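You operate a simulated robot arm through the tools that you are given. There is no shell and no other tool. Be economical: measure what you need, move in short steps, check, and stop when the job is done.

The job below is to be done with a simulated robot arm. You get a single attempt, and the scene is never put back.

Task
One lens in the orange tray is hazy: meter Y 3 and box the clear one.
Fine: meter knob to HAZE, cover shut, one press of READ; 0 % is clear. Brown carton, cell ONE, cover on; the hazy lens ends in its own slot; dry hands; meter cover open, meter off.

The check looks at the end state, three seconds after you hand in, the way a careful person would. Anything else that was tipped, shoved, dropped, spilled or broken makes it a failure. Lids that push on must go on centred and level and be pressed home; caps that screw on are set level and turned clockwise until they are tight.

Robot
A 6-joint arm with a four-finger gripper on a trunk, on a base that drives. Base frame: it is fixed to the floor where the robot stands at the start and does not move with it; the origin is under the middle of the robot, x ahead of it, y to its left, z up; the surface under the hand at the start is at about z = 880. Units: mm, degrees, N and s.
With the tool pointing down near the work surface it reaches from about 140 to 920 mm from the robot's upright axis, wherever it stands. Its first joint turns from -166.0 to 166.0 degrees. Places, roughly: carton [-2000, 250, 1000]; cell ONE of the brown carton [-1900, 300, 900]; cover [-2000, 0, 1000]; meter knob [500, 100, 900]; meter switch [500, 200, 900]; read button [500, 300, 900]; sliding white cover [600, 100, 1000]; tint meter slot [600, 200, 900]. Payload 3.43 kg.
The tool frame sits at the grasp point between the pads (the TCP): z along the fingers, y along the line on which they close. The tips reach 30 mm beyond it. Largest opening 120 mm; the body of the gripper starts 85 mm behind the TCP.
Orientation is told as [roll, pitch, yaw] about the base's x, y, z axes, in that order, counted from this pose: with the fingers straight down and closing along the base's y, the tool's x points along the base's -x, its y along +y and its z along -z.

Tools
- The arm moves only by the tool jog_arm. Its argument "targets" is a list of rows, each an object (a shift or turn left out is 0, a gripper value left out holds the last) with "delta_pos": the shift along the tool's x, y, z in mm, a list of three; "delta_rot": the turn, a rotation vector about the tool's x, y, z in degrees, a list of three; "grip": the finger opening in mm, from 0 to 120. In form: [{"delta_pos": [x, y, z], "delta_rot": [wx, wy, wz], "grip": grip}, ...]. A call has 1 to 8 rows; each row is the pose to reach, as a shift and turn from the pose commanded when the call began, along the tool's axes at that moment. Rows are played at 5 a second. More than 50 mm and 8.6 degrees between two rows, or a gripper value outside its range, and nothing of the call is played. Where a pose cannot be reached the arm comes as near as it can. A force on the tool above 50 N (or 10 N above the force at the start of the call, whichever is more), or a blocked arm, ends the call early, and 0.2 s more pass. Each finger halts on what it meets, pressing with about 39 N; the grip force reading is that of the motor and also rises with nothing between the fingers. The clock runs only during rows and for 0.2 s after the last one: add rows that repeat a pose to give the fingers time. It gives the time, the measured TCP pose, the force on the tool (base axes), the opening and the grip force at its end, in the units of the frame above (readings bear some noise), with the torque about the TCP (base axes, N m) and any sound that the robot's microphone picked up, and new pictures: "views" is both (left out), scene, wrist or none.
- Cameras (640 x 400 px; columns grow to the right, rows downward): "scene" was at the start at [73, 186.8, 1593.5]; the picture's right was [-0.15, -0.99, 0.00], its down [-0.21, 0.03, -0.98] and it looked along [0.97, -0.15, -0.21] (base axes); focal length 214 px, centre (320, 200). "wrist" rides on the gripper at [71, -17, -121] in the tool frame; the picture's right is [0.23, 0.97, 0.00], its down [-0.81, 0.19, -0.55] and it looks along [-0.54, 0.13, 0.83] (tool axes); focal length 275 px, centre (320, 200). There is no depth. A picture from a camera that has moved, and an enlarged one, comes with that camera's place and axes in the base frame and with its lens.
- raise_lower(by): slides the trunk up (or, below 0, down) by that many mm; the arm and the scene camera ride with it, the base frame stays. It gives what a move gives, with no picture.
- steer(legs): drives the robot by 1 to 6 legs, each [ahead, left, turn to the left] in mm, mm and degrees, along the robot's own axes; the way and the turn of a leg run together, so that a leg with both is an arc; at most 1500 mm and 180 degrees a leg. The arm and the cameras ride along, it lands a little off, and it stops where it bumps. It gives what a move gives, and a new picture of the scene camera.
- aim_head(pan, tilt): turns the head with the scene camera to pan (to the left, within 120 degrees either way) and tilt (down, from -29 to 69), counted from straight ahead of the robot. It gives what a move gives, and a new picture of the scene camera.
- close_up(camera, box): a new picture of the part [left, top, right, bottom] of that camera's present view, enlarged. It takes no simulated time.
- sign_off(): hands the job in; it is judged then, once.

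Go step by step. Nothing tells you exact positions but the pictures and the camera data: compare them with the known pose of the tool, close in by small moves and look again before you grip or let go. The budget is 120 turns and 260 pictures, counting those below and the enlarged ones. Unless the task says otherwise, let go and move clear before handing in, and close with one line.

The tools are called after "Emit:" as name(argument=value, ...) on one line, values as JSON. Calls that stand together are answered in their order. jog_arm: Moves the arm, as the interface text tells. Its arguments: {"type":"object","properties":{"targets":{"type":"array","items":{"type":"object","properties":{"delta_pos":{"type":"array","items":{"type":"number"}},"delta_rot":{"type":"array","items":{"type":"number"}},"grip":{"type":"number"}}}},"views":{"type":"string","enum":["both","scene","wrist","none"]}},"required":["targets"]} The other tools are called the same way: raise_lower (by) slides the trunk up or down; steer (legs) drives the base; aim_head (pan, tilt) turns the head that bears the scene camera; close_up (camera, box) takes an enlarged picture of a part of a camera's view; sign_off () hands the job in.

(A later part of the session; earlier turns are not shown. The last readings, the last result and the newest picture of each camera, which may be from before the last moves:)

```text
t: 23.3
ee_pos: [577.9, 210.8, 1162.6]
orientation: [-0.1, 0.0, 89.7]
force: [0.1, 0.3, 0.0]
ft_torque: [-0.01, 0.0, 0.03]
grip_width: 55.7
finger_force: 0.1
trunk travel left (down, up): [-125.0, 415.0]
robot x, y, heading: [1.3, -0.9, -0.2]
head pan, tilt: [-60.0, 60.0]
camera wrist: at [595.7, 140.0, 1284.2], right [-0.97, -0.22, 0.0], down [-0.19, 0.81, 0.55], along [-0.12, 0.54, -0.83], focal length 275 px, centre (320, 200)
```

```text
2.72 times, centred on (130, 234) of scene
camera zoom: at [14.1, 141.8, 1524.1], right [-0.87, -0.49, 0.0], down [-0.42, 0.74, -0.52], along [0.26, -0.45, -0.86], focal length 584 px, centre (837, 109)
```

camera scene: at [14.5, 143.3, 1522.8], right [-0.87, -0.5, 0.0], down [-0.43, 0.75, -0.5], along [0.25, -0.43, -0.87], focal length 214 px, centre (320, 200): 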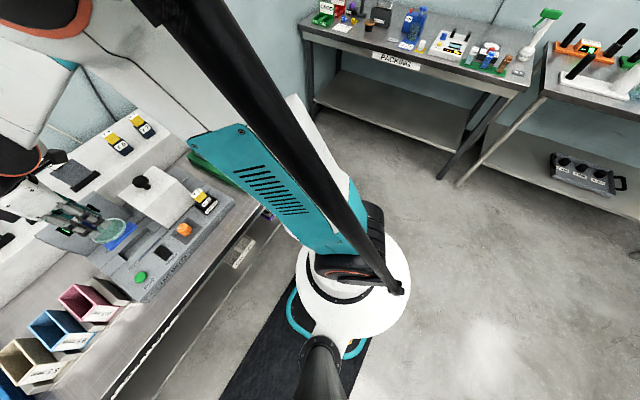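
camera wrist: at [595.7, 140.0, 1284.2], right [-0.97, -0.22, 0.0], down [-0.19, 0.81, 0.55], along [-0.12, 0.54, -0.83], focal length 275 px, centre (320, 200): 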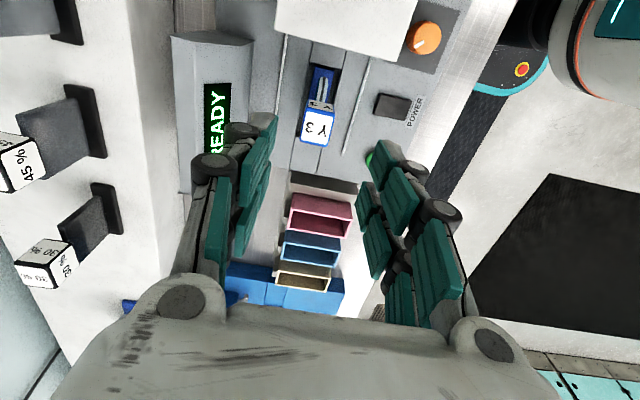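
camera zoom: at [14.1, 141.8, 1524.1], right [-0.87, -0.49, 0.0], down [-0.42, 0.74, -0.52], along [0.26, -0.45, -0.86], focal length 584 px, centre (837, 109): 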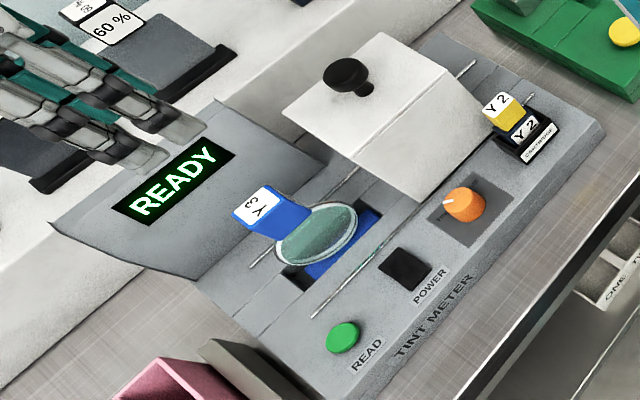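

Y 3 stands in the slot, display READY. Next the knob (about [478,132]): moving above it with yaw about 45°.

Emit:
jog_arm(targets=[{"delta_pos": [13, 17, 0], "delta_rot": [0, 0, 7.5]}, {"delta_pos": [26, 33, 0], "delta_rot": [0, 0, 15]}, {"delta_pos": [39, 50, 0], "delta_rot": [0, 0, 22.5]}, {"delta_pos": [52, 66, 0], "delta_rot": [0, 0, 30]}, {"delta_pos": [65, 83, 10], "delta_rot": [0, 0, 37.5]}, {"delta_pos": [79, 100, 40], "delta_rot": [0, 0, 45]}, {"delta_pos": [79, 100, 70], "delta_rot": [0, 0, 45]}, {"delta_pos": [79, 100, 70], "delta_rot": [0, 0, 45]}], views="wrist")

Emit:
close_up(camera="scene", box=[20, 160, 240, 307])

```text
t: 25.1
ee_pos: [477.1, 135.7, 1090.9]
orientation: [0.0, 0.0, 44.6]
force: [1.2, 0.2, 0.0]
ft_torque: [-0.02, -0.01, -0.03]
grip_width: 56.2
finger_force: 0.0
trunk travel left (down, up): [-125.0, 415.0]
robot x, y, heading: [1.1, 0.4, 0.1]
head pan, tilt: [-60.0, 60.0]
camera wrist: at [439.4, 73.8, 1212.1], right [-0.85, 0.53, 0.0], down [0.44, 0.71, 0.55], along [0.29, 0.47, -0.83], focal length 275 px, centre (320, 200)
```

wrist: 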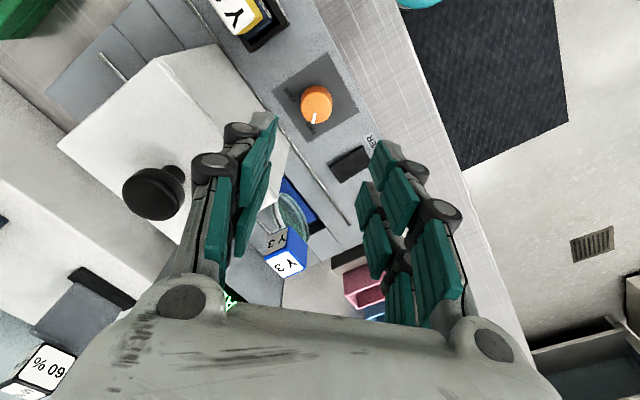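

```text
2.72 times, centred on (130, 234) of scene
camera zoom: at [20.2, 136.3, 1533.3], right [-0.86, -0.52, 0.0], down [-0.4, 0.67, -0.62], along [0.32, -0.53, -0.78], focal length 584 px, centre (837, 109)
```

zoom: 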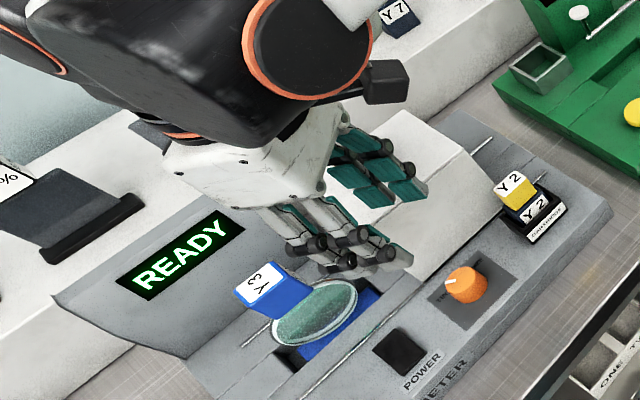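

Emit:
close_up(camera="wrist", box=[250, 40, 390, 170])

```text
3.08 times, centred on (320, 105) of wrist
camera zoom: at [439.4, 73.8, 1212.1], right [-0.85, 0.53, 0.0], down [0.44, 0.71, 0.55], along [0.29, 0.47, -0.83], focal length 847 px, centre (320, 492)
```

zoom: 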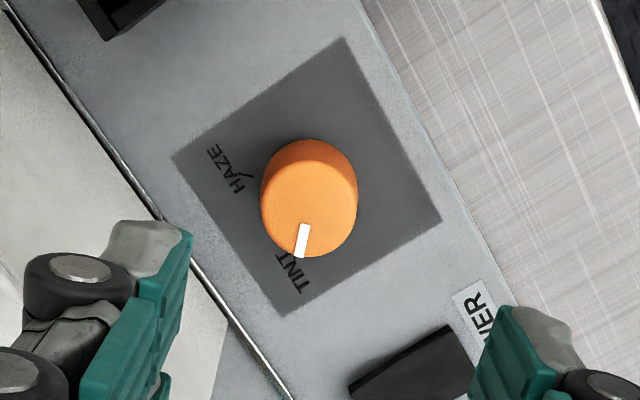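

Pointer is at +45° (TINT), HAZE mark about −45°, so a 90° clockwise turn. Centring over [481,134] and going lower to check.

Emit:
jog_arm(targets=[{"delta_pos": [-1.4, -3.5, 30]}, {"delta_pos": [-1.4, -3.5, 70]}, {"delta_pos": [-1.4, -3.5, 100]}, {"delta_pos": [-1.4, -3.5, 105]}, {"delta_pos": [-1.4, -3.5, 105]}], views="wrist")

Emit:
close_up(camera="wrist", box=[200, 40, 440, 220])

Emit:
close_up(camera="scene", box=[100, 160, 260, 307])

```text
t: 26.3
ee_pos: [480.6, 130.8, 986.0]
orientation: [0.0, 0.0, 44.7]
force: [0.1, 0.2, -0.2]
ft_torque: [0.02, -0.02, 0.02]
grip_width: 56.2
finger_force: 0.1
trunk travel left (down, up): [-125.0, 415.0]
robot x, y, heading: [-0.1, -0.2, -0.2]
head pan, tilt: [-60.0, 60.0]
camera wrist: at [442.4, 69.5, 1106.6], right [-0.85, 0.53, 0.0], down [0.44, 0.71, 0.55], along [0.29, 0.47, -0.83], focal length 275 px, centre (320, 200)
```

wrist: 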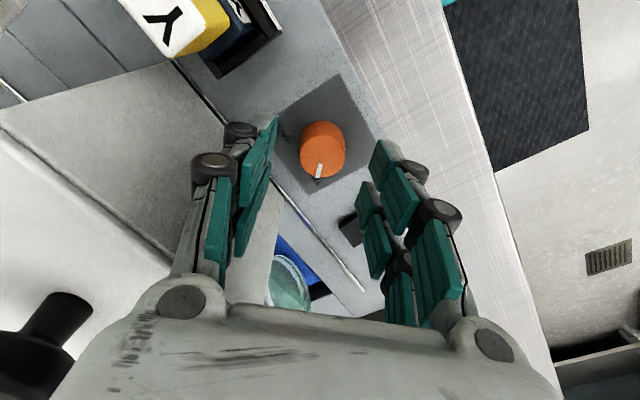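

```text
2.22 times, centred on (320, 130) of wrist
camera zoom: at [442.4, 69.5, 1106.6], right [-0.85, 0.53, 0.0], down [0.44, 0.71, 0.55], along [0.29, 0.47, -0.83], focal length 612 px, centre (320, 356)
```

zoom: 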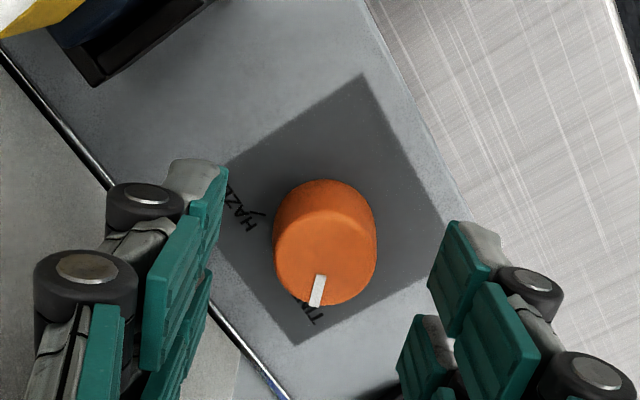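

```text
2.72 times, centred on (180, 234) of scene
camera zoom: at [14.0, 143.1, 1522.8], right [-0.87, -0.5, 0.0], down [-0.43, 0.75, -0.5], along [0.25, -0.43, -0.87], focal length 584 px, centre (701, 109)
```

zoom: 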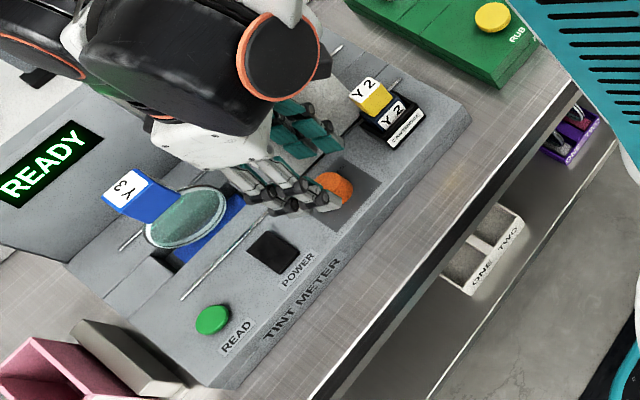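

Emit:
jog_arm(targets=[{"delta_pos": [-3.2, 1.8, 10]}, {"delta_pos": [-3.2, 1.8, 25]}, {"delta_pos": [-3.2, 1.8, 34]}, {"delta_pos": [-3.2, 1.8, 34]}], views="wrist")

Emit:
close_up(camera="wrist", box=[200, 40, 440, 220])

Emit:
close_up(camera="scene", box=[140, 180, 240, 270])

```text
t: 27.3
ee_pos: [481.7, 137.1, 951.4]
orientation: [0.0, -0.1, 44.8]
force: [0.6, 0.5, -0.9]
ft_torque: [0.01, 0.0, 0.01]
grip_width: 56.0
finger_force: 0.1
trunk travel left (down, up): [-125.0, 415.0]
robot x, y, heading: [-0.2, 0.7, 0.2]
head pan, tilt: [-60.0, 60.0]
camera wrist: at [443.7, 73.9, 1073.1], right [-0.85, 0.53, 0.0], down [0.44, 0.71, 0.55], along [0.29, 0.47, -0.83], focal length 275 px, centre (320, 200)
```

wrist: 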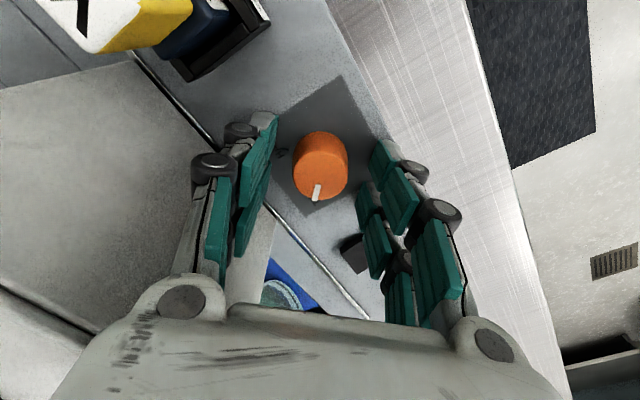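

```text
2.22 times, centred on (320, 130) of wrist
camera zoom: at [443.7, 73.9, 1073.1], right [-0.85, 0.53, 0.0], down [0.44, 0.71, 0.55], along [0.29, 0.47, -0.83], focal length 612 px, centre (320, 356)
```

zoom: 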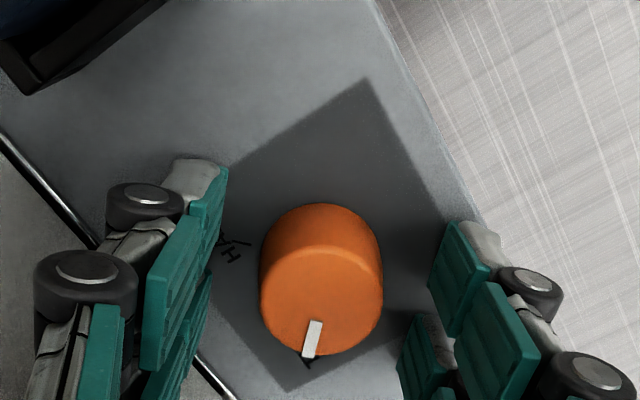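

```text
4.44 times, centred on (190, 225) of scene
camera zoom: at [14.2, 143.1, 1522.8], right [-0.87, -0.5, 0.0], down [-0.43, 0.75, -0.5], along [0.25, -0.43, -0.87], focal length 953 px, centre (898, 89)
```

zoom: 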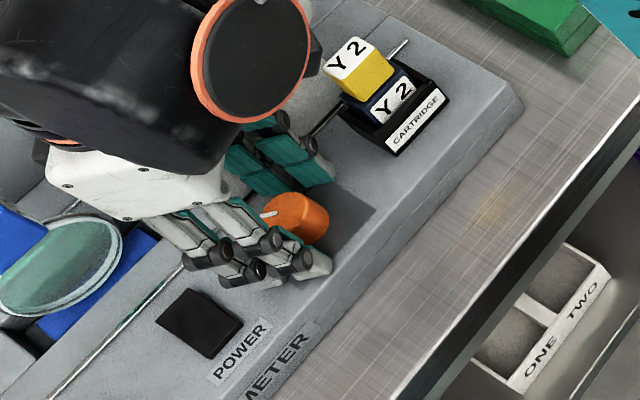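

Centred on the knob. Gripping it and turning clockwise (yaw −).

Emit:
jog_arm(targets=[{"grip": 40}, {"grip": 30}, {"grip": 26}, {"grip": 26}, {"grip": 26, "delta_rot": [0, 0, 8]}, {"grip": 26, "delta_rot": [0, 0, 16]}, {"grip": 26, "delta_rot": [0, 0, 24]}, {"grip": 26, "delta_rot": [0, 0, 32]}], views="wrist")

```text
t: 29.1
ee_pos: [483.0, 134.8, 951.5]
orientation: [0.1, 0.0, 12.6]
force: [12.0, -20.0, -5.4]
ft_torque: [-0.59, -0.89, 0.12]
grip_width: 30.7
finger_force: 45.1
trunk travel left (down, up): [-125.0, 415.0]
robot x, y, heading: [0.6, 1.6, 0.0]
head pan, tilt: [-60.0, 60.0]
camera wrist: at [417.9, 102.0, 1073.2], right [-0.43, 0.9, 0.0], down [0.75, 0.36, 0.55], along [0.5, 0.24, -0.83], focal length 275 px, centre (320, 200)
```

wrist: 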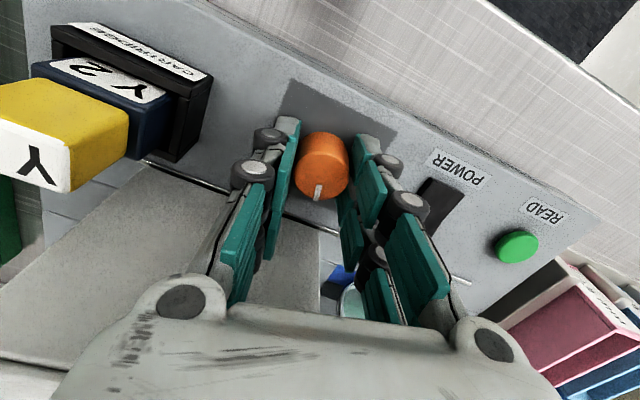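

Emit:
jog_arm(targets=[{"delta_pos": [-0.6, -1.7, 0], "delta_rot": [0, 0, 8]}, {"delta_pos": [-0.6, -1.7, 0], "delta_rot": [0, 0, 16]}, {"delta_pos": [-0.6, -1.7, 0], "delta_rot": [0, 0, 24]}, {"delta_pos": [-0.6, -1.7, 0], "delta_rot": [0, 0, 32]}, {"delta_pos": [-0.6, -1.7, 0], "delta_rot": [0, 0, 40]}, {"delta_pos": [-0.6, -1.7, 0], "delta_rot": [0, 0, 48]}, {"delta_pos": [-0.6, -1.7, 0], "delta_rot": [0, 0, 56]}, {"delta_pos": [-0.6, -1.7, 0], "delta_rot": [0, 0, 57]}], views="wrist")

Emit:
close_up(camera="wrist", box=[220, 60, 420, 220])

```text
t: 30.9
ee_pos: [480.7, 132.6, 953.0]
orientation: [-0.1, 0.0, -44.3]
force: [-23.1, -33.8, -17.0]
ft_torque: [-0.98, 0.66, 0.44]
grip_width: 29.6
finger_force: 45.2
trunk travel left (down, up): [-125.0, 415.0]
robot x, y, heading: [-1.7, 2.2, -0.0]
head pan, tilt: [-60.0, 60.0]
camera wrist: at [419.0, 169.9, 1074.3], right [0.52, 0.86, 0.0], down [0.71, -0.43, 0.55], along [0.47, -0.29, -0.83], focal length 275 px, centre (320, 200)
```

wrist: 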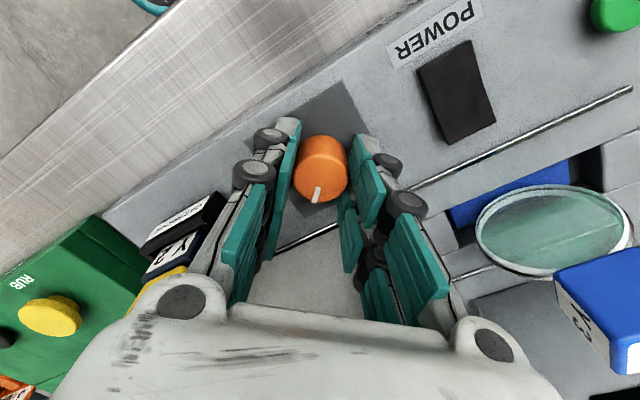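

```text
2.50 times, centred on (320, 140) of wrist
camera zoom: at [419.0, 169.9, 1074.3], right [0.52, 0.86, 0.0], down [0.71, -0.43, 0.55], along [0.47, -0.29, -0.83], focal length 688 px, centre (320, 350)
```

zoom: 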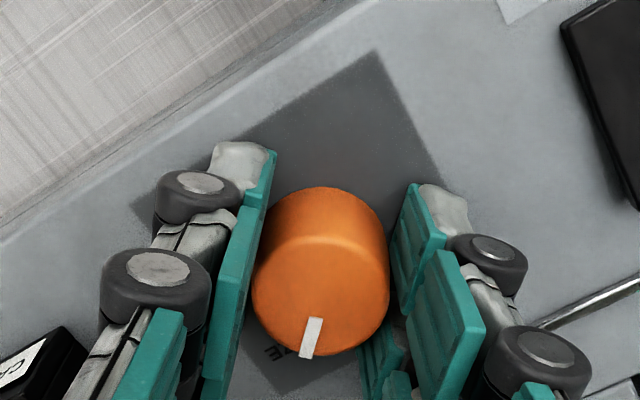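

The pointer is at HAZE. Releasing and backing straight up.

Emit:
jog_arm(targets=[{"grip": 34}, {"grip": 48}, {"grip": 48}, {"grip": 48, "delta_pos": [0, 0, -20]}, {"grip": 48, "delta_pos": [0, 0, -65]}, {"grip": 48, "delta_pos": [0, 0, -110]}, {"grip": 48, "delta_pos": [0, 0, -110]}], views="both")

Emit:
close_up(camera="wrist", box=[220, 40, 420, 200])

Emit:
close_up(camera="scene", box=[20, 160, 240, 307])

```text
t: 32.5
ee_pos: [481.0, 135.0, 1062.5]
orientation: [0.0, 0.0, -44.3]
force: [-0.5, -0.7, 0.1]
ft_torque: [-0.01, -0.06, 0.0]
grip_width: 48.0
finger_force: 0.1
trunk travel left (down, up): [-125.0, 415.0]
robot x, y, heading: [-0.1, 1.2, -0.0]
head pan, tilt: [-60.0, 60.0]
camera scene: at [13.9, 135.3, 1530.5], right [-0.89, -0.45, 0.0], down [-0.37, 0.72, -0.59], along [0.27, -0.53, -0.81], focal length 214 px, centre (320, 200)
camera wrist: at [418.7, 172.3, 1185.5], right [0.52, 0.86, 0.0], down [0.71, -0.43, 0.55], along [0.47, -0.28, -0.83], focal length 275 px, centre (320, 200)
```

scene: 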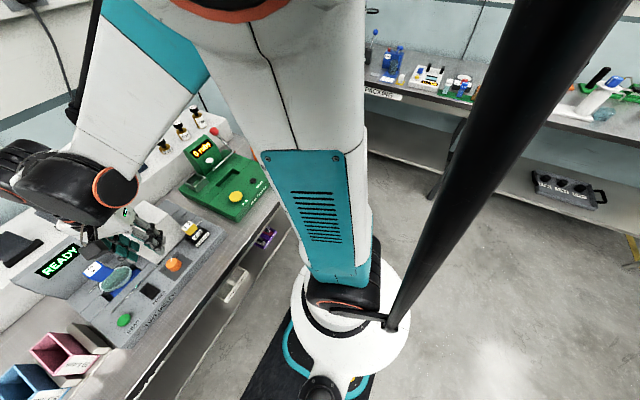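
wrist: 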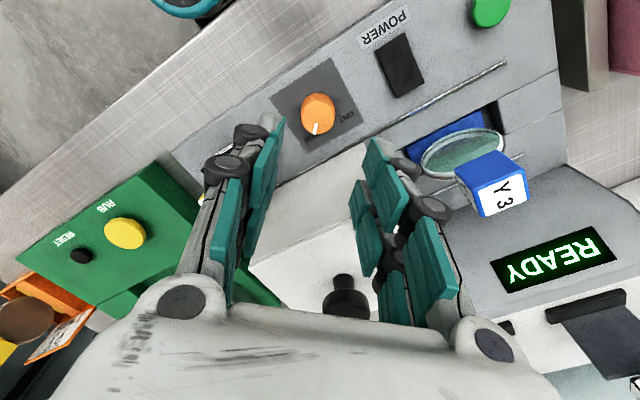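

```text
2.50 times, centred on (320, 120) of wrist
camera zoom: at [418.7, 172.3, 1185.5], right [0.52, 0.86, 0.0], down [0.71, -0.43, 0.55], along [0.47, -0.28, -0.83], focal length 688 px, centre (320, 400)
```

zoom: 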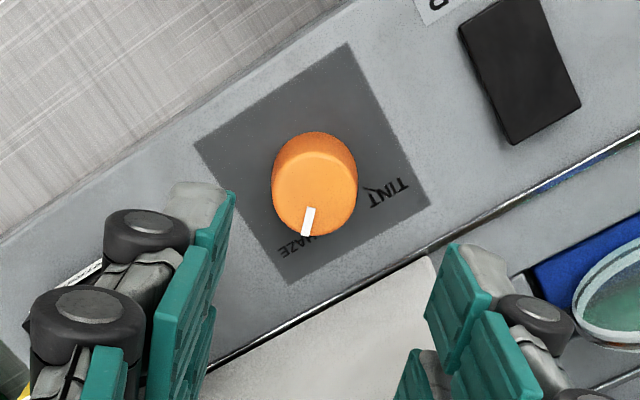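

```text
2.72 times, centred on (130, 234) of scene
camera zoom: at [13.9, 135.3, 1530.5], right [-0.89, -0.45, 0.0], down [-0.37, 0.72, -0.59], along [0.27, -0.53, -0.81], focal length 584 px, centre (837, 109)
```

zoom: 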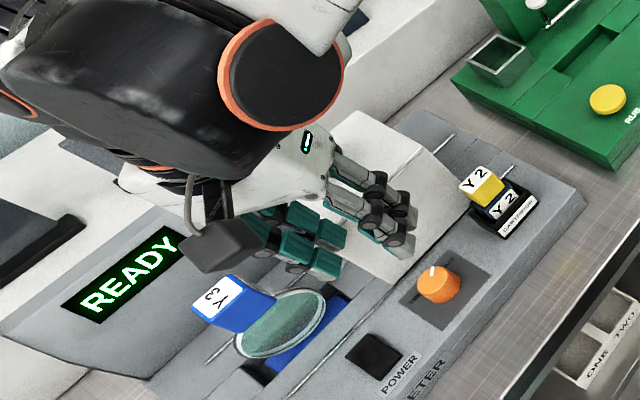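

Knob now reads HAZE. Next, the cover handle, about [577,97], top ≈1067: moving above it.

Emit:
jog_arm(targets=[{"delta_pos": [0, 0, -45]}, {"delta_pos": [0, 0, -92], "delta_rot": [0, 0, -4]}, {"delta_pos": [-19, 8, -97], "delta_rot": [0, 0, -12]}, {"delta_pos": [-38, 16, -97], "delta_rot": [0, 0, -20]}, {"delta_pos": [-57, 24, -97], "delta_rot": [0, 0, -28]}, {"delta_pos": [-76, 32, -97], "delta_rot": [0, 0, -36]}, {"delta_pos": [-95, 40, -97], "delta_rot": [0, 0, -44]}, {"delta_pos": [-95, 40, -97], "delta_rot": [0, 0, -44]}], views="wrist")

Emit:
close_up(camera="wrist", box=[160, 20, 480, 220])

```text
t: 34.3
ee_pos: [580.9, 96.4, 1158.3]
orientation: [0.1, 0.0, -0.2]
force: [0.8, 0.3, -0.3]
ft_torque: [0.02, 0.02, -0.01]
grip_width: 47.9
finger_force: 0.1
trunk travel left (down, up): [-125.0, 415.0]
robot x, y, heading: [-0.6, -2.7, -0.1]
head pan, tilt: [-60.0, 60.0]
camera wrist: at [509.6, 80.1, 1279.8], right [-0.23, 0.97, 0.0], down [0.81, 0.19, 0.55], along [0.54, 0.13, -0.83], focal length 275 px, centre (320, 200)
```

wrist: 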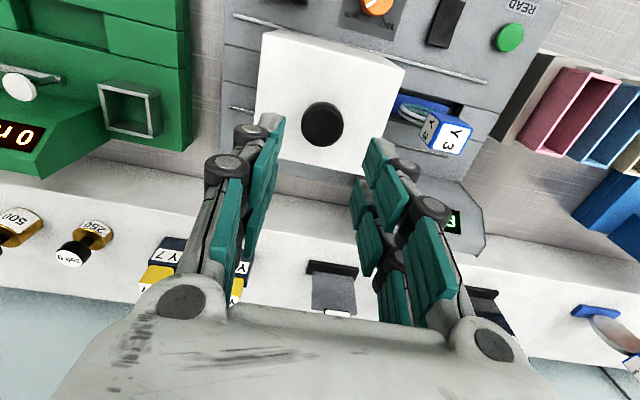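

```text
2.00 times, centred on (320, 120) of wrist
camera zoom: at [509.6, 80.1, 1279.8], right [-0.23, 0.97, 0.0], down [0.81, 0.19, 0.55], along [0.54, 0.13, -0.83], focal length 551 px, centre (320, 360)
```

zoom: 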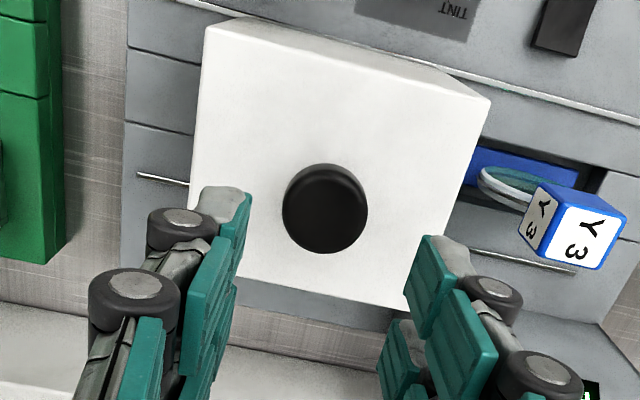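

Emit:
jog_arm(targets=[{"delta_pos": [1.5, 2, 30]}, {"delta_pos": [1.5, 2, 60]}, {"delta_pos": [1.5, 2, 73]}, {"delta_pos": [1.5, 2, 73]}], views="both")

Emit:
close_up(camera="wrist", box=[200, 60, 440, 220])

Emit:
close_up(camera="scene", box=[20, 160, 240, 307])

```text
t: 35.3
ee_pos: [577.6, 100.7, 1084.7]
orientation: [0.0, -0.1, -0.3]
force: [0.1, -0.3, -1.2]
ft_torque: [-0.01, -0.02, -0.02]
grip_width: 48.0
finger_force: 0.1
trunk travel left (down, up): [-125.0, 415.0]
robot x, y, heading: [-0.8, 1.6, -0.1]
head pan, tilt: [-60.0, 60.0]
camera scene: at [14.2, 143.1, 1522.8], right [-0.87, -0.5, 0.0], down [-0.43, 0.75, -0.5], along [0.25, -0.43, -0.87], focal length 214 px, centre (320, 200)
camera wrist: at [507.2, 82.9, 1206.8], right [-0.22, 0.97, 0.0], down [0.81, 0.19, 0.55], along [0.54, 0.12, -0.83], focal length 275 px, centre (320, 200)
```

scene: 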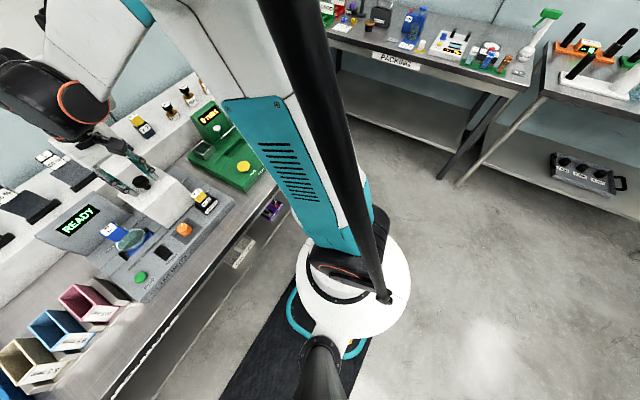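
wrist: 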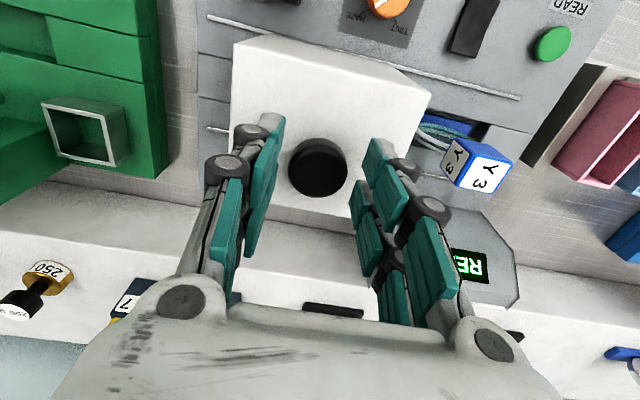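

```text
2.50 times, centred on (320, 140) of wrist
camera zoom: at [507.2, 82.9, 1206.8], right [-0.22, 0.97, 0.0], down [0.81, 0.19, 0.55], along [0.54, 0.12, -0.83], focal length 688 px, centre (320, 350)
```

zoom: 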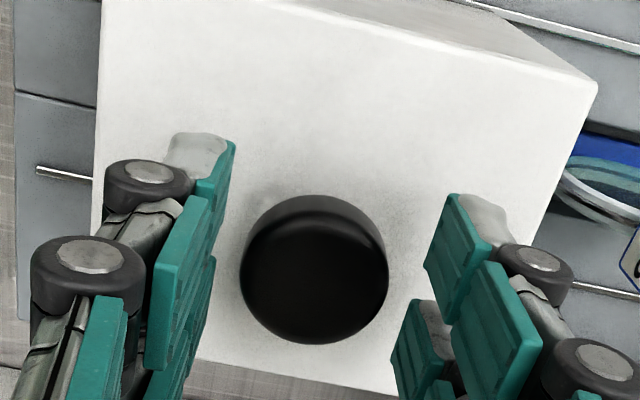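

```text
2.72 times, centred on (130, 234) of scene
camera zoom: at [14.2, 143.1, 1522.8], right [-0.87, -0.5, 0.0], down [-0.43, 0.75, -0.5], along [0.25, -0.43, -0.87], focal length 584 px, centre (837, 109)
```

zoom: 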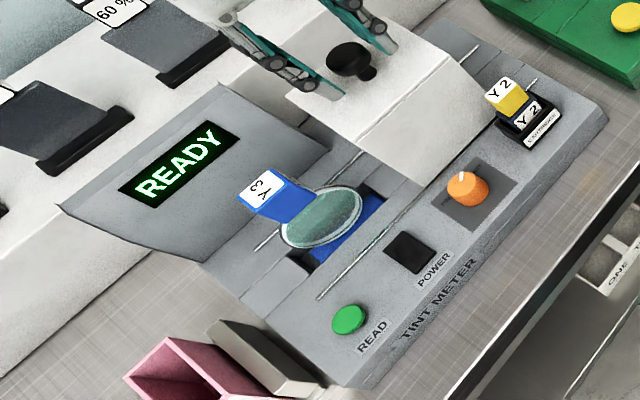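

Emit:
jog_arm(targets=[{"delta_pos": [0, -1.5, 5]}, {"delta_pos": [0, -1.5, 9]}, {"delta_pos": [0, -1.5, 9], "grip": 36}, {"delta_pos": [0, -1.5, 9], "grip": 26}, {"delta_pos": [0, -1.5, 9], "grip": 26}, {"delta_pos": [0, -1.5, 9], "grip": 26}], views="wrist")

```text
t: 36.7
ee_pos: [576.8, 98.8, 1076.9]
orientation: [0.0, 0.0, -0.2]
force: [-0.9, 6.7, -2.1]
ft_torque: [0.26, -0.17, 0.03]
grip_width: 31.1
finger_force: 44.7
trunk travel left (down, up): [-125.0, 415.0]
robot x, y, heading: [1.0, -0.2, 0.2]
head pan, tilt: [-60.0, 60.0]
camera wrist: at [506.5, 81.3, 1199.0], right [-0.22, 0.97, 0.0], down [0.81, 0.19, 0.55], along [0.54, 0.12, -0.83], focal length 275 px, centre (320, 200)
```

wrist: 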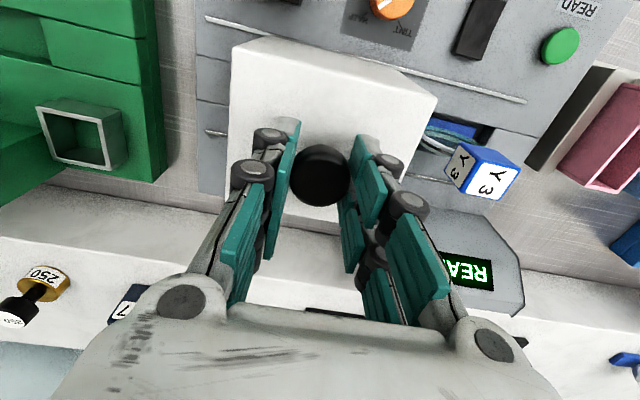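

Handle gripped. Sliding the cover toward +y in small steps.

Emit:
jog_arm(targets=[{"delta_pos": [0, 10, 0]}, {"delta_pos": [0, 20, 0]}, {"delta_pos": [0, 30, 0]}, {"delta_pos": [0, 40, 0]}, {"delta_pos": [0, 50, 0]}], views="wrist")

Emit:
close_up(camera="scene", box=[20, 160, 240, 307])

```text
t: 37.9
ee_pos: [578.3, 148.2, 1076.7]
orientation: [0.1, 0.0, -0.3]
force: [-4.5, 1.1, -5.0]
ft_torque: [-0.26, 0.24, -0.09]
grip_width: 30.7
finger_force: 44.8
trunk travel left (down, up): [-125.0, 415.0]
robot x, y, heading: [1.6, -3.9, 0.1]
head pan, tilt: [-60.0, 60.0]
camera wrist: at [506.6, 131.0, 1199.0], right [-0.23, 0.97, 0.0], down [0.81, 0.19, 0.55], along [0.54, 0.12, -0.83], focal length 275 px, centre (320, 200)
```

wrist: 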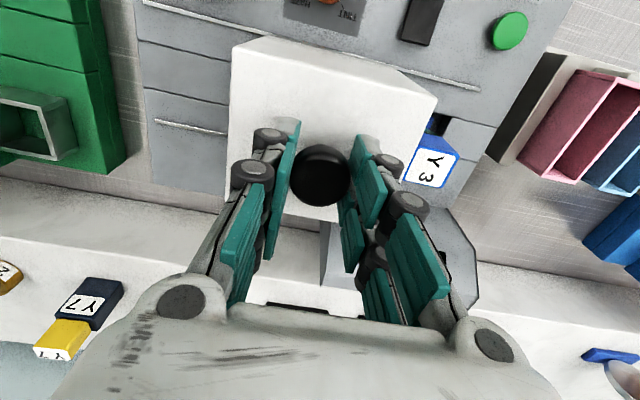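

```text
2.72 times, centred on (130, 234) of scene
camera zoom: at [13.9, 143.3, 1522.7], right [-0.87, -0.5, 0.0], down [-0.43, 0.75, -0.5], along [0.25, -0.43, -0.87], focal length 584 px, centre (837, 109)
```

zoom: 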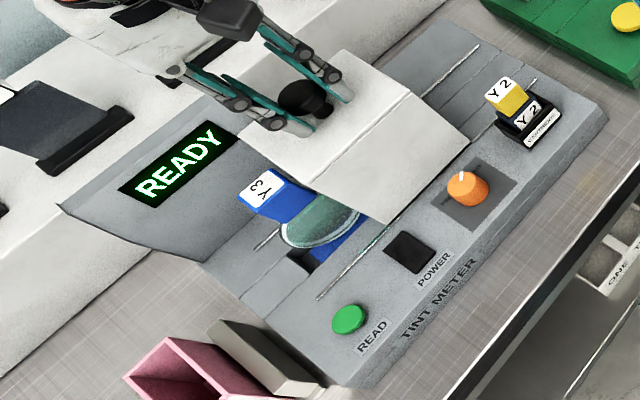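

Emit:
jog_arm(targets=[{"delta_pos": [0, 6, 0]}, {"delta_pos": [0, 12, 0]}, {"delta_pos": [0, 18, 0]}, {"delta_pos": [0, 24, 0]}, {"delta_pos": [0, 30, 0]}], views="none")

Emit:
close_up(camera="scene", box=[20, 160, 240, 307])

```text
t: 39.1
ee_pos: [577.4, 176.7, 1077.1]
orientation: [0.0, 0.1, -0.4]
force: [-6.8, 0.2, -7.8]
ft_torque: [-0.15, 0.41, 0.11]
grip_width: 31.2
finger_force: 44.5
trunk travel left (down, up): [-125.0, 415.0]
robot x, y, heading: [-0.4, -2.3, 0.1]
head pan, tilt: [-60.0, 60.0]
```

```text
2.72 times, centred on (130, 234) of scene
camera zoom: at [14.0, 143.3, 1522.8], right [-0.87, -0.5, 0.0], down [-0.43, 0.75, -0.5], along [0.25, -0.43, -0.87], focal length 584 px, centre (837, 109)
```

zoom: 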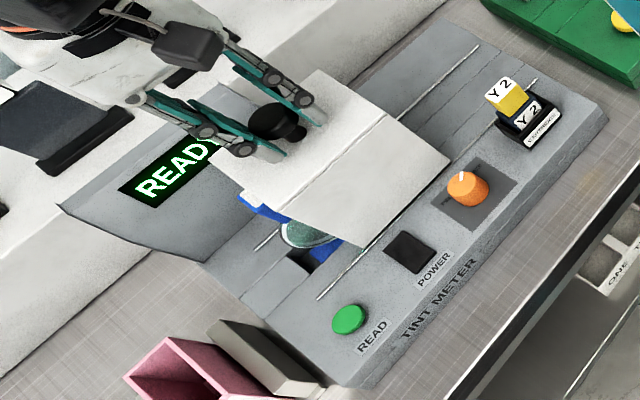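

The cover passes over the lens freely. Continuing to closed.

Emit:
jog_arm(targets=[{"delta_pos": [0, 8, 0]}, {"delta_pos": [0, 16, 0]}, {"delta_pos": [0, 24, 0]}, {"delta_pos": [0, 32, 0]}, {"delta_pos": [0, 40, 0]}, {"delta_pos": [0, 48, 0]}, {"delta_pos": [0, 56, 0]}], views="both")

Emit:
close_up(camera="scene", box=[20, 160, 240, 307])

```text
t: 40.7
ee_pos: [577.0, 233.1, 1078.0]
orientation: [0.0, 0.0, -0.3]
force: [-9.2, 0.2, -9.4]
ft_torque: [-0.2, 0.8, 0.25]
grip_width: 31.0
finger_force: 44.5
trunk travel left (down, up): [-125.0, 415.0]
robot x, y, heading: [-3.1, 4.6, 0.0]
head pan, tilt: [-60.0, 60.0]
camera scene: at [13.8, 143.4, 1522.8], right [-0.87, -0.5, 0.0], down [-0.43, 0.75, -0.5], along [0.25, -0.43, -0.87], focal length 214 px, centre (320, 200)
camera wrist: at [506.7, 216.0, 1199.0], right [-0.22, 0.97, 0.0], down [0.81, 0.19, 0.55], along [0.54, 0.12, -0.83], focal length 275 px, centre (320, 200)
```

scene: 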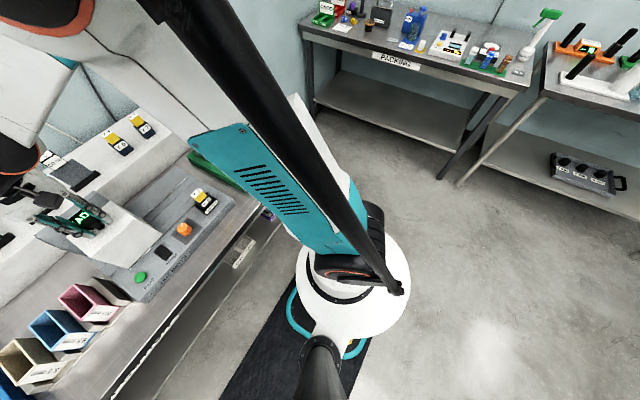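
wrist: 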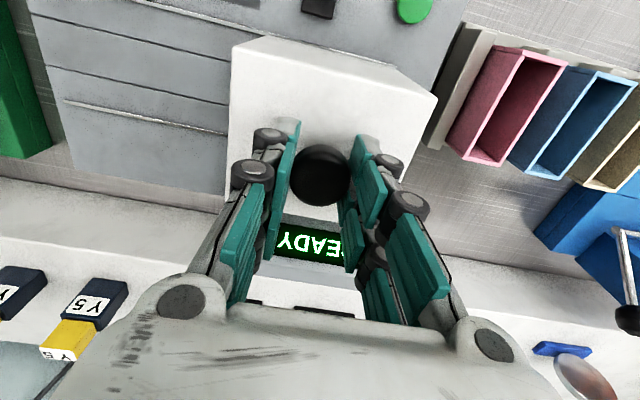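

```text
2.72 times, centred on (130, 234) of scene
camera zoom: at [13.8, 143.4, 1522.8], right [-0.87, -0.5, 0.0], down [-0.43, 0.75, -0.5], along [0.25, -0.43, -0.87], focal length 584 px, centre (837, 109)
```

zoom: 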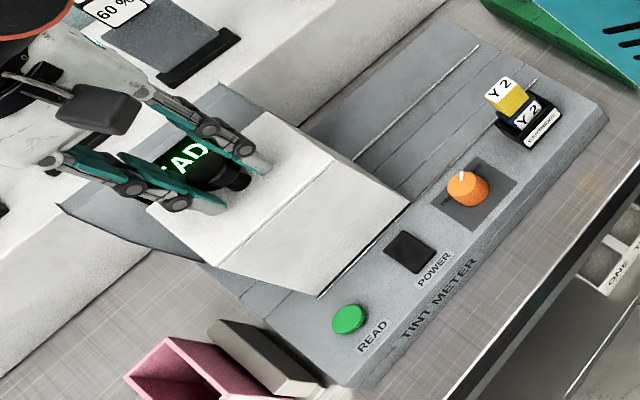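

It sits at about the rod's end; nudging a bit further to find the stop.

Emit:
jog_arm(targets=[{"delta_pos": [0, 3, 0]}, {"delta_pos": [0, 6, 0]}, {"delta_pos": [0, 8, 0]}], views="none")

```text
t: 41.6
ee_pos: [576.4, 233.8, 1077.5]
orientation: [-0.5, 0.1, -0.8]
force: [-3.2, -11.1, -1.9]
ft_torque: [-0.98, -0.08, -0.11]
grip_width: 31.2
finger_force: 44.7
trunk travel left (down, up): [-125.0, 415.0]
robot x, y, heading: [-1.8, 2.5, -0.3]
head pan, tilt: [-60.0, 60.0]
stopped in row 3: the force on the tool passed its limit at 52 N (the readings are from after the stop); the commanded pose is now the measured one
```

Hard stop: the cover is shut (handle y≈234). Releasing and moving above READ (~[480,290]).

Emit:
jog_arm(targets=[{"grip": 40}, {"grip": 48}, {"grip": 48}, {"delta_pos": [0, 0, -40], "delta_rot": [-0.5, 0, -0.5]}, {"delta_pos": [0, 0, -80], "delta_rot": [-0.5, 0, -0.5], "grip": 48}, {"delta_pos": [40, 20, -80], "delta_rot": [-0.5, 0, -0.5], "grip": 20}, {"delta_pos": [80, 40, -80], "delta_rot": [-0.5, 0, -0.5], "grip": 0}, {"delta_pos": [97, 56, -80], "delta_rot": [-0.5, 0, -0.5], "grip": 0}], views="both")

```text
t: 43.4
ee_pos: [482.0, 291.3, 1157.8]
orientation: [0.2, 0.1, -0.1]
force: [0.1, -0.4, 0.0]
ft_torque: [0.0, -0.01, 0.03]
grip_width: 0.1
finger_force: 33.3
trunk travel left (down, up): [-125.0, 415.0]
robot x, y, heading: [-2.1, 2.3, -0.3]
head pan, tilt: [-60.0, 60.0]
camera scene: at [16.4, 130.3, 1537.8], right [-0.89, -0.45, 0.0], down [-0.34, 0.66, -0.67], along [0.3, -0.59, -0.75], focal length 214 px, centre (320, 200)
camera wrist: at [411.6, 274.2, 1278.1], right [-0.23, 0.97, 0.0], down [0.81, 0.19, 0.55], along [0.54, 0.13, -0.83], focal length 275 px, centre (320, 200)
```

scene: 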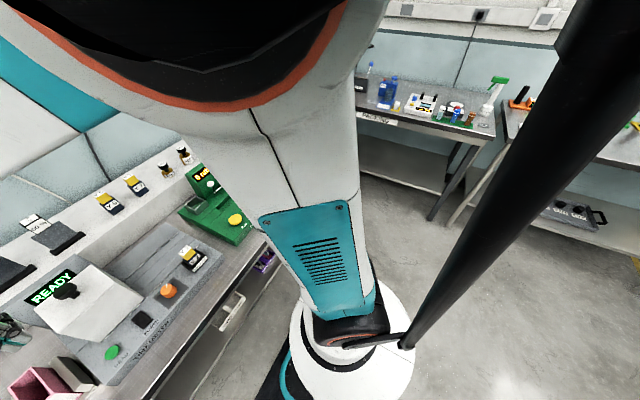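
wrist: 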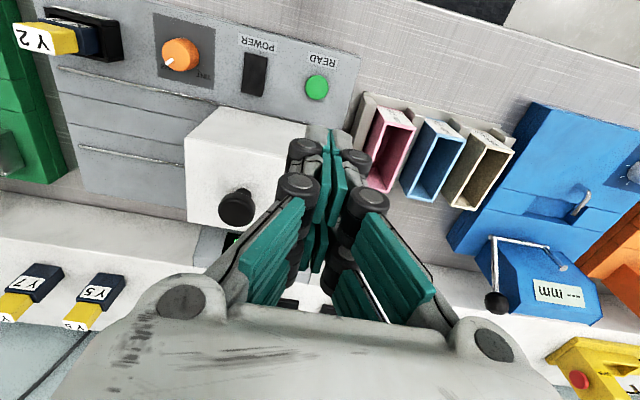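

Emit:
jog_arm(targets=[{"delta_pos": [0, -3, 45]}, {"delta_pos": [0, -3, 90]}, {"delta_pos": [0, -3, 135]}, {"delta_pos": [0, -3, 182]}, {"delta_pos": [0, -3, 182]}], views="wrist")

Emit:
close_up(camera="wrist", box=[220, 60, 420, 200])

```text
t: 44.6
ee_pos: [482.0, 291.9, 971.2]
orientation: [0.2, 0.1, -0.1]
force: [0.6, 0.0, 0.2]
ft_torque: [0.02, 0.06, 0.01]
grip_width: 0.0
finger_force: 33.8
trunk travel left (down, up): [-125.0, 415.0]
robot x, y, heading: [-1.6, -0.7, -0.1]
head pan, tilt: [-60.0, 60.0]
camera wrist: at [411.6, 273.6, 1093.3], right [-0.23, 0.97, 0.0], down [0.81, 0.19, 0.55], along [0.54, 0.13, -0.83], focal length 275 px, centre (320, 200)
```

wrist: 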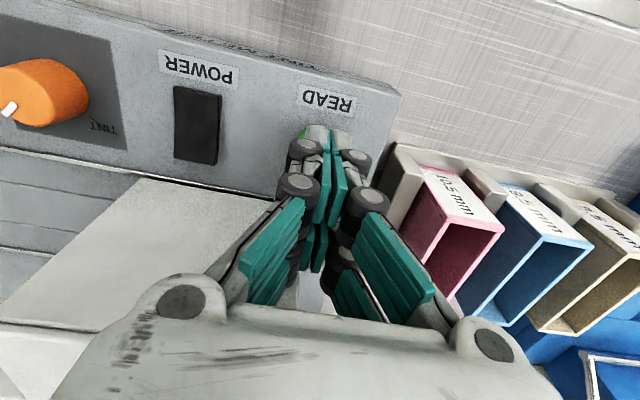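

```text
2.86 times, centred on (320, 130) of wrist
camera zoom: at [411.6, 273.6, 1093.3], right [-0.23, 0.97, 0.0], down [0.81, 0.19, 0.55], along [0.54, 0.13, -0.83], focal length 786 px, centre (320, 400)
```

zoom: 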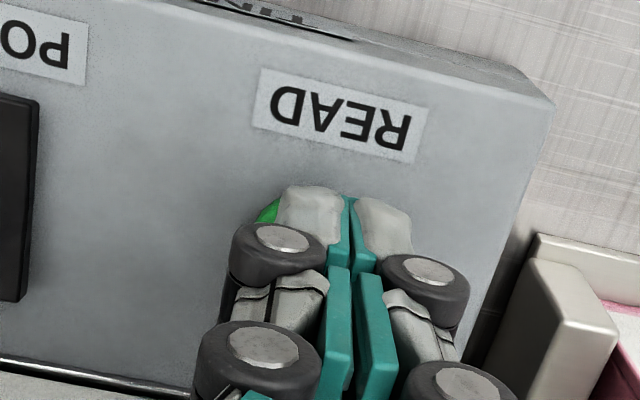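

Emit:
jog_arm(targets=[{"delta_pos": [0, -3, 0]}, {"delta_pos": [0, -3, 8]}, {"delta_pos": [0, -3, 12]}, {"delta_pos": [0, -3, 15]}], views="wrist")

Emit:
close_up(camera="wrist", box=[220, 60, 420, 200])

Emit:
close_up(camera="scene", box=[0, 200, 240, 400])

```text
t: 45.6
ee_pos: [481.4, 288.7, 957.9]
orientation: [0.2, 0.1, -0.1]
force: [-0.4, -0.5, -0.7]
ft_torque: [0.01, 0.03, -0.01]
grip_width: 0.0
finger_force: 33.2
trunk travel left (down, up): [-125.0, 415.0]
robot x, y, heading: [-0.4, -1.6, -0.1]
head pan, tilt: [-60.0, 60.0]
camera wrist: at [410.5, 271.5, 1080.5], right [-0.23, 0.97, 0.0], down [0.81, 0.19, 0.55], along [0.54, 0.13, -0.83], focal length 275 px, centre (320, 200)
```

wrist: 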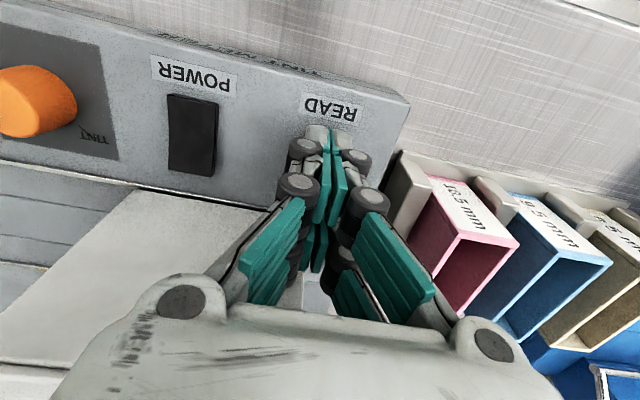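

```text
2.86 times, centred on (320, 130) of wrist
camera zoom: at [410.5, 271.5, 1080.5], right [-0.23, 0.97, 0.0], down [0.81, 0.19, 0.55], along [0.54, 0.13, -0.83], focal length 786 px, centre (320, 400)
```

zoom: 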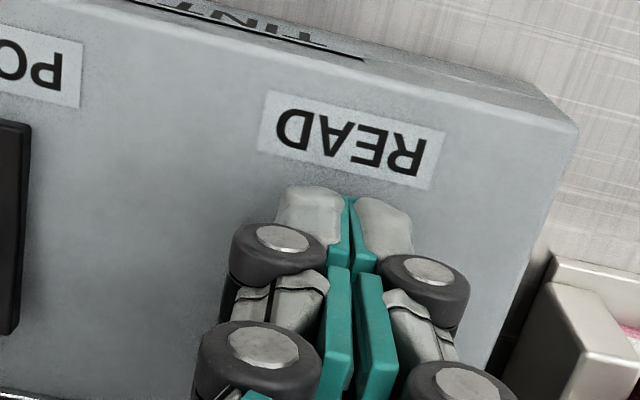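

```text
2.00 times, centred on (120, 300) of scene
camera zoom: at [14.3, 142.7, 1522.8], right [-0.87, -0.5, 0.0], down [-0.43, 0.75, -0.5], along [0.25, -0.43, -0.87], focal length 429 px, centre (720, 0)
```

zoom: 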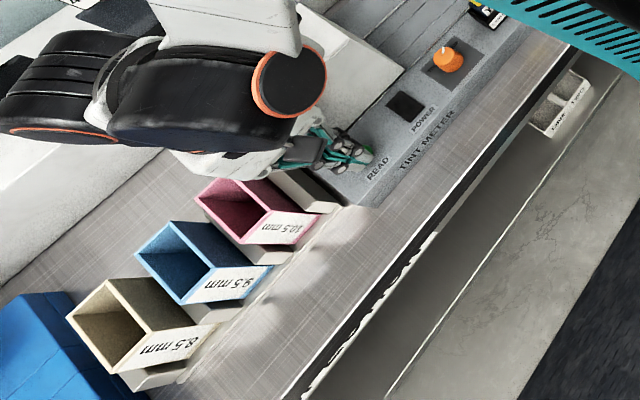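

Emit:
jog_arm(targets=[{"delta_pos": [0, 0, 3]}, {"delta_pos": [0, 0, 5]}, {"delta_pos": [0, 0, 7]}, {"delta_pos": [0, 0, 9]}], views="none")

```text
t: 46.6
ee_pos: [481.0, 288.7, 951.2]
orientation: [0.2, 0.1, -0.2]
force: [1.3, 3.7, 14.6]
ft_torque: [0.06, -0.02, 0.03]
grip_width: 5.9
finger_force: 33.2
trunk travel left (down, up): [-125.0, 415.0]
robot x, y, heading: [-1.7, 2.6, -0.0]
head pan, tilt: [-60.0, 60.0]
heard: click
```

Heard a click. Retracting to read the display.

Emit:
jog_arm(targets=[{"delta_pos": [0, 0, -20]}, {"delta_pos": [0, 0, -65]}, {"delta_pos": [0, 0, -110]}, {"delta_pos": [0, 0, -155]}, {"delta_pos": [30, -40, -180]}, {"delta_pos": [60, -80, -180]}], views="wrist")

Emit:
close_up(camera="scene", box=[0, 200, 240, 400])

```text
refused: row 5 steps farther than a row can; nothing moved
```

```text
2.00 times, centred on (120, 300) of scene
camera zoom: at [13.6, 142.6, 1523.0], right [-0.87, -0.5, 0.0], down [-0.43, 0.75, -0.5], along [0.25, -0.43, -0.87], focal length 429 px, centre (720, 0)
```

zoom: 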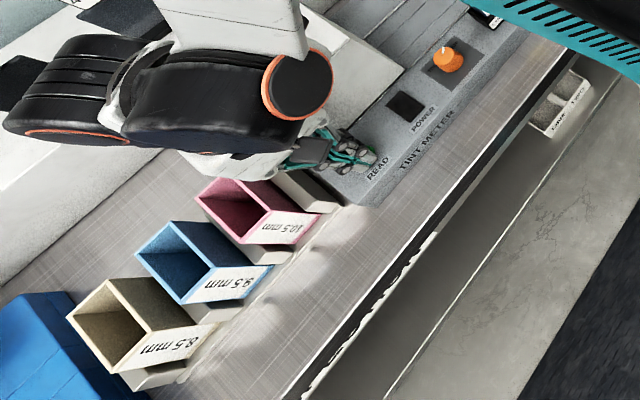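

Emit:
jog_arm(targets=[{"delta_pos": [0, 0, -20]}, {"delta_pos": [0, 0, -65]}, {"delta_pos": [0, 0, -110]}, {"delta_pos": [0, 0, -155]}, {"delta_pos": [20, -25, -175]}, {"delta_pos": [40, -60, -185]}, {"delta_pos": [60, -95, -195]}], views="wrist")

Emit:
close_up(camera="scene", box=[0, 200, 240, 360])

```text
t: 48.2
ee_pos: [420.5, 193.7, 1148.2]
orientation: [0.3, 0.2, 0.1]
force: [-0.1, -0.1, 0.3]
ft_torque: [-0.01, 0.02, 0.0]
grip_width: 0.0
finger_force: 33.4
trunk travel left (down, up): [-125.0, 415.0]
robot x, y, heading: [0.9, -3.2, -0.0]
head pan, tilt: [-60.0, 60.0]
camera wrist: at [350.0, 175.8, 1269.2], right [-0.23, 0.97, 0.0], down [0.81, 0.19, 0.55], along [0.54, 0.13, -0.83], focal length 275 px, centre (320, 200)
```

wrist: 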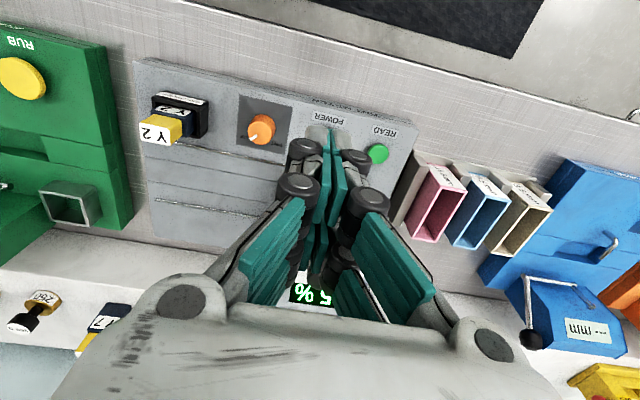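

```text
2.50 times, centred on (120, 280) of scene
camera zoom: at [11.4, 128.5, 1536.9], right [-0.92, -0.39, 0.0], down [-0.3, 0.69, -0.66], along [0.26, -0.6, -0.75], focal length 536 px, centre (820, 0)
```

zoom: 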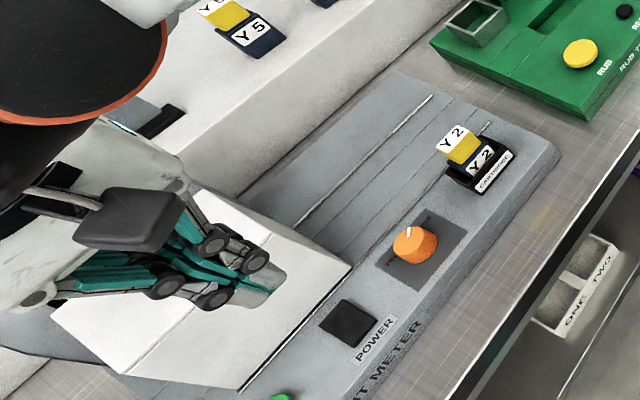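

Display shows something ending "5 %". I'll open the fingers to see it fully.

Emit:
jog_arm(targets=[{"delta_pos": [0, -20, 0], "grip": 60}, {"delta_pos": [0, -45, 0], "grip": 120}, {"delta_pos": [0, -45, -20], "grip": 120}], views="wrist")

Emit:
close_up(camera="wrist", box=[200, 120, 460, 320])

```text
t: 49.0
ee_pos: [420.8, 148.7, 1166.8]
orientation: [0.3, 0.2, 0.0]
force: [0.7, 0.0, -0.5]
ft_torque: [0.03, 0.0, -0.01]
grip_width: 120.0
finger_force: 0.0
trunk travel left (down, up): [-125.0, 415.0]
robot x, y, heading: [-1.3, -1.1, -0.2]
head pan, tilt: [-60.0, 60.0]
camera wrist: at [350.7, 130.8, 1287.8], right [-0.23, 0.97, 0.0], down [0.81, 0.19, 0.55], along [0.54, 0.13, -0.83], focal length 275 px, centre (320, 200)
```

wrist: 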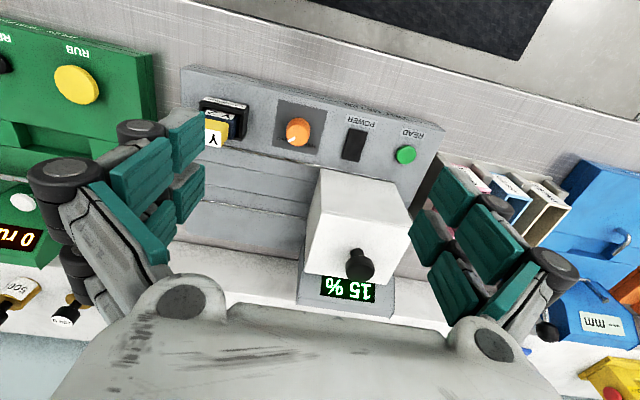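

```text
2.00 times, centred on (330, 220) of wrist
camera zoom: at [350.7, 130.8, 1287.8], right [-0.23, 0.97, 0.0], down [0.81, 0.19, 0.55], along [0.54, 0.13, -0.83], focal length 551 px, centre (300, 160)
```

zoom: 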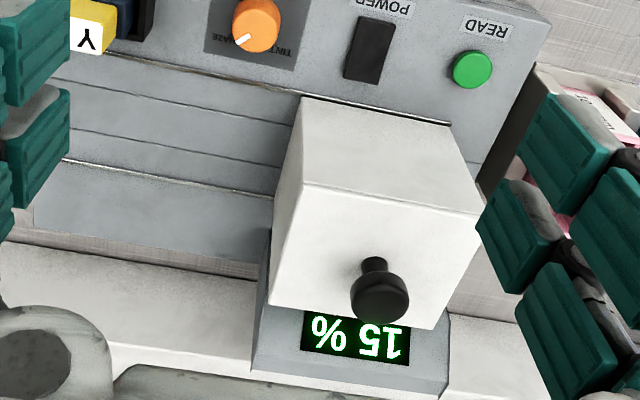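

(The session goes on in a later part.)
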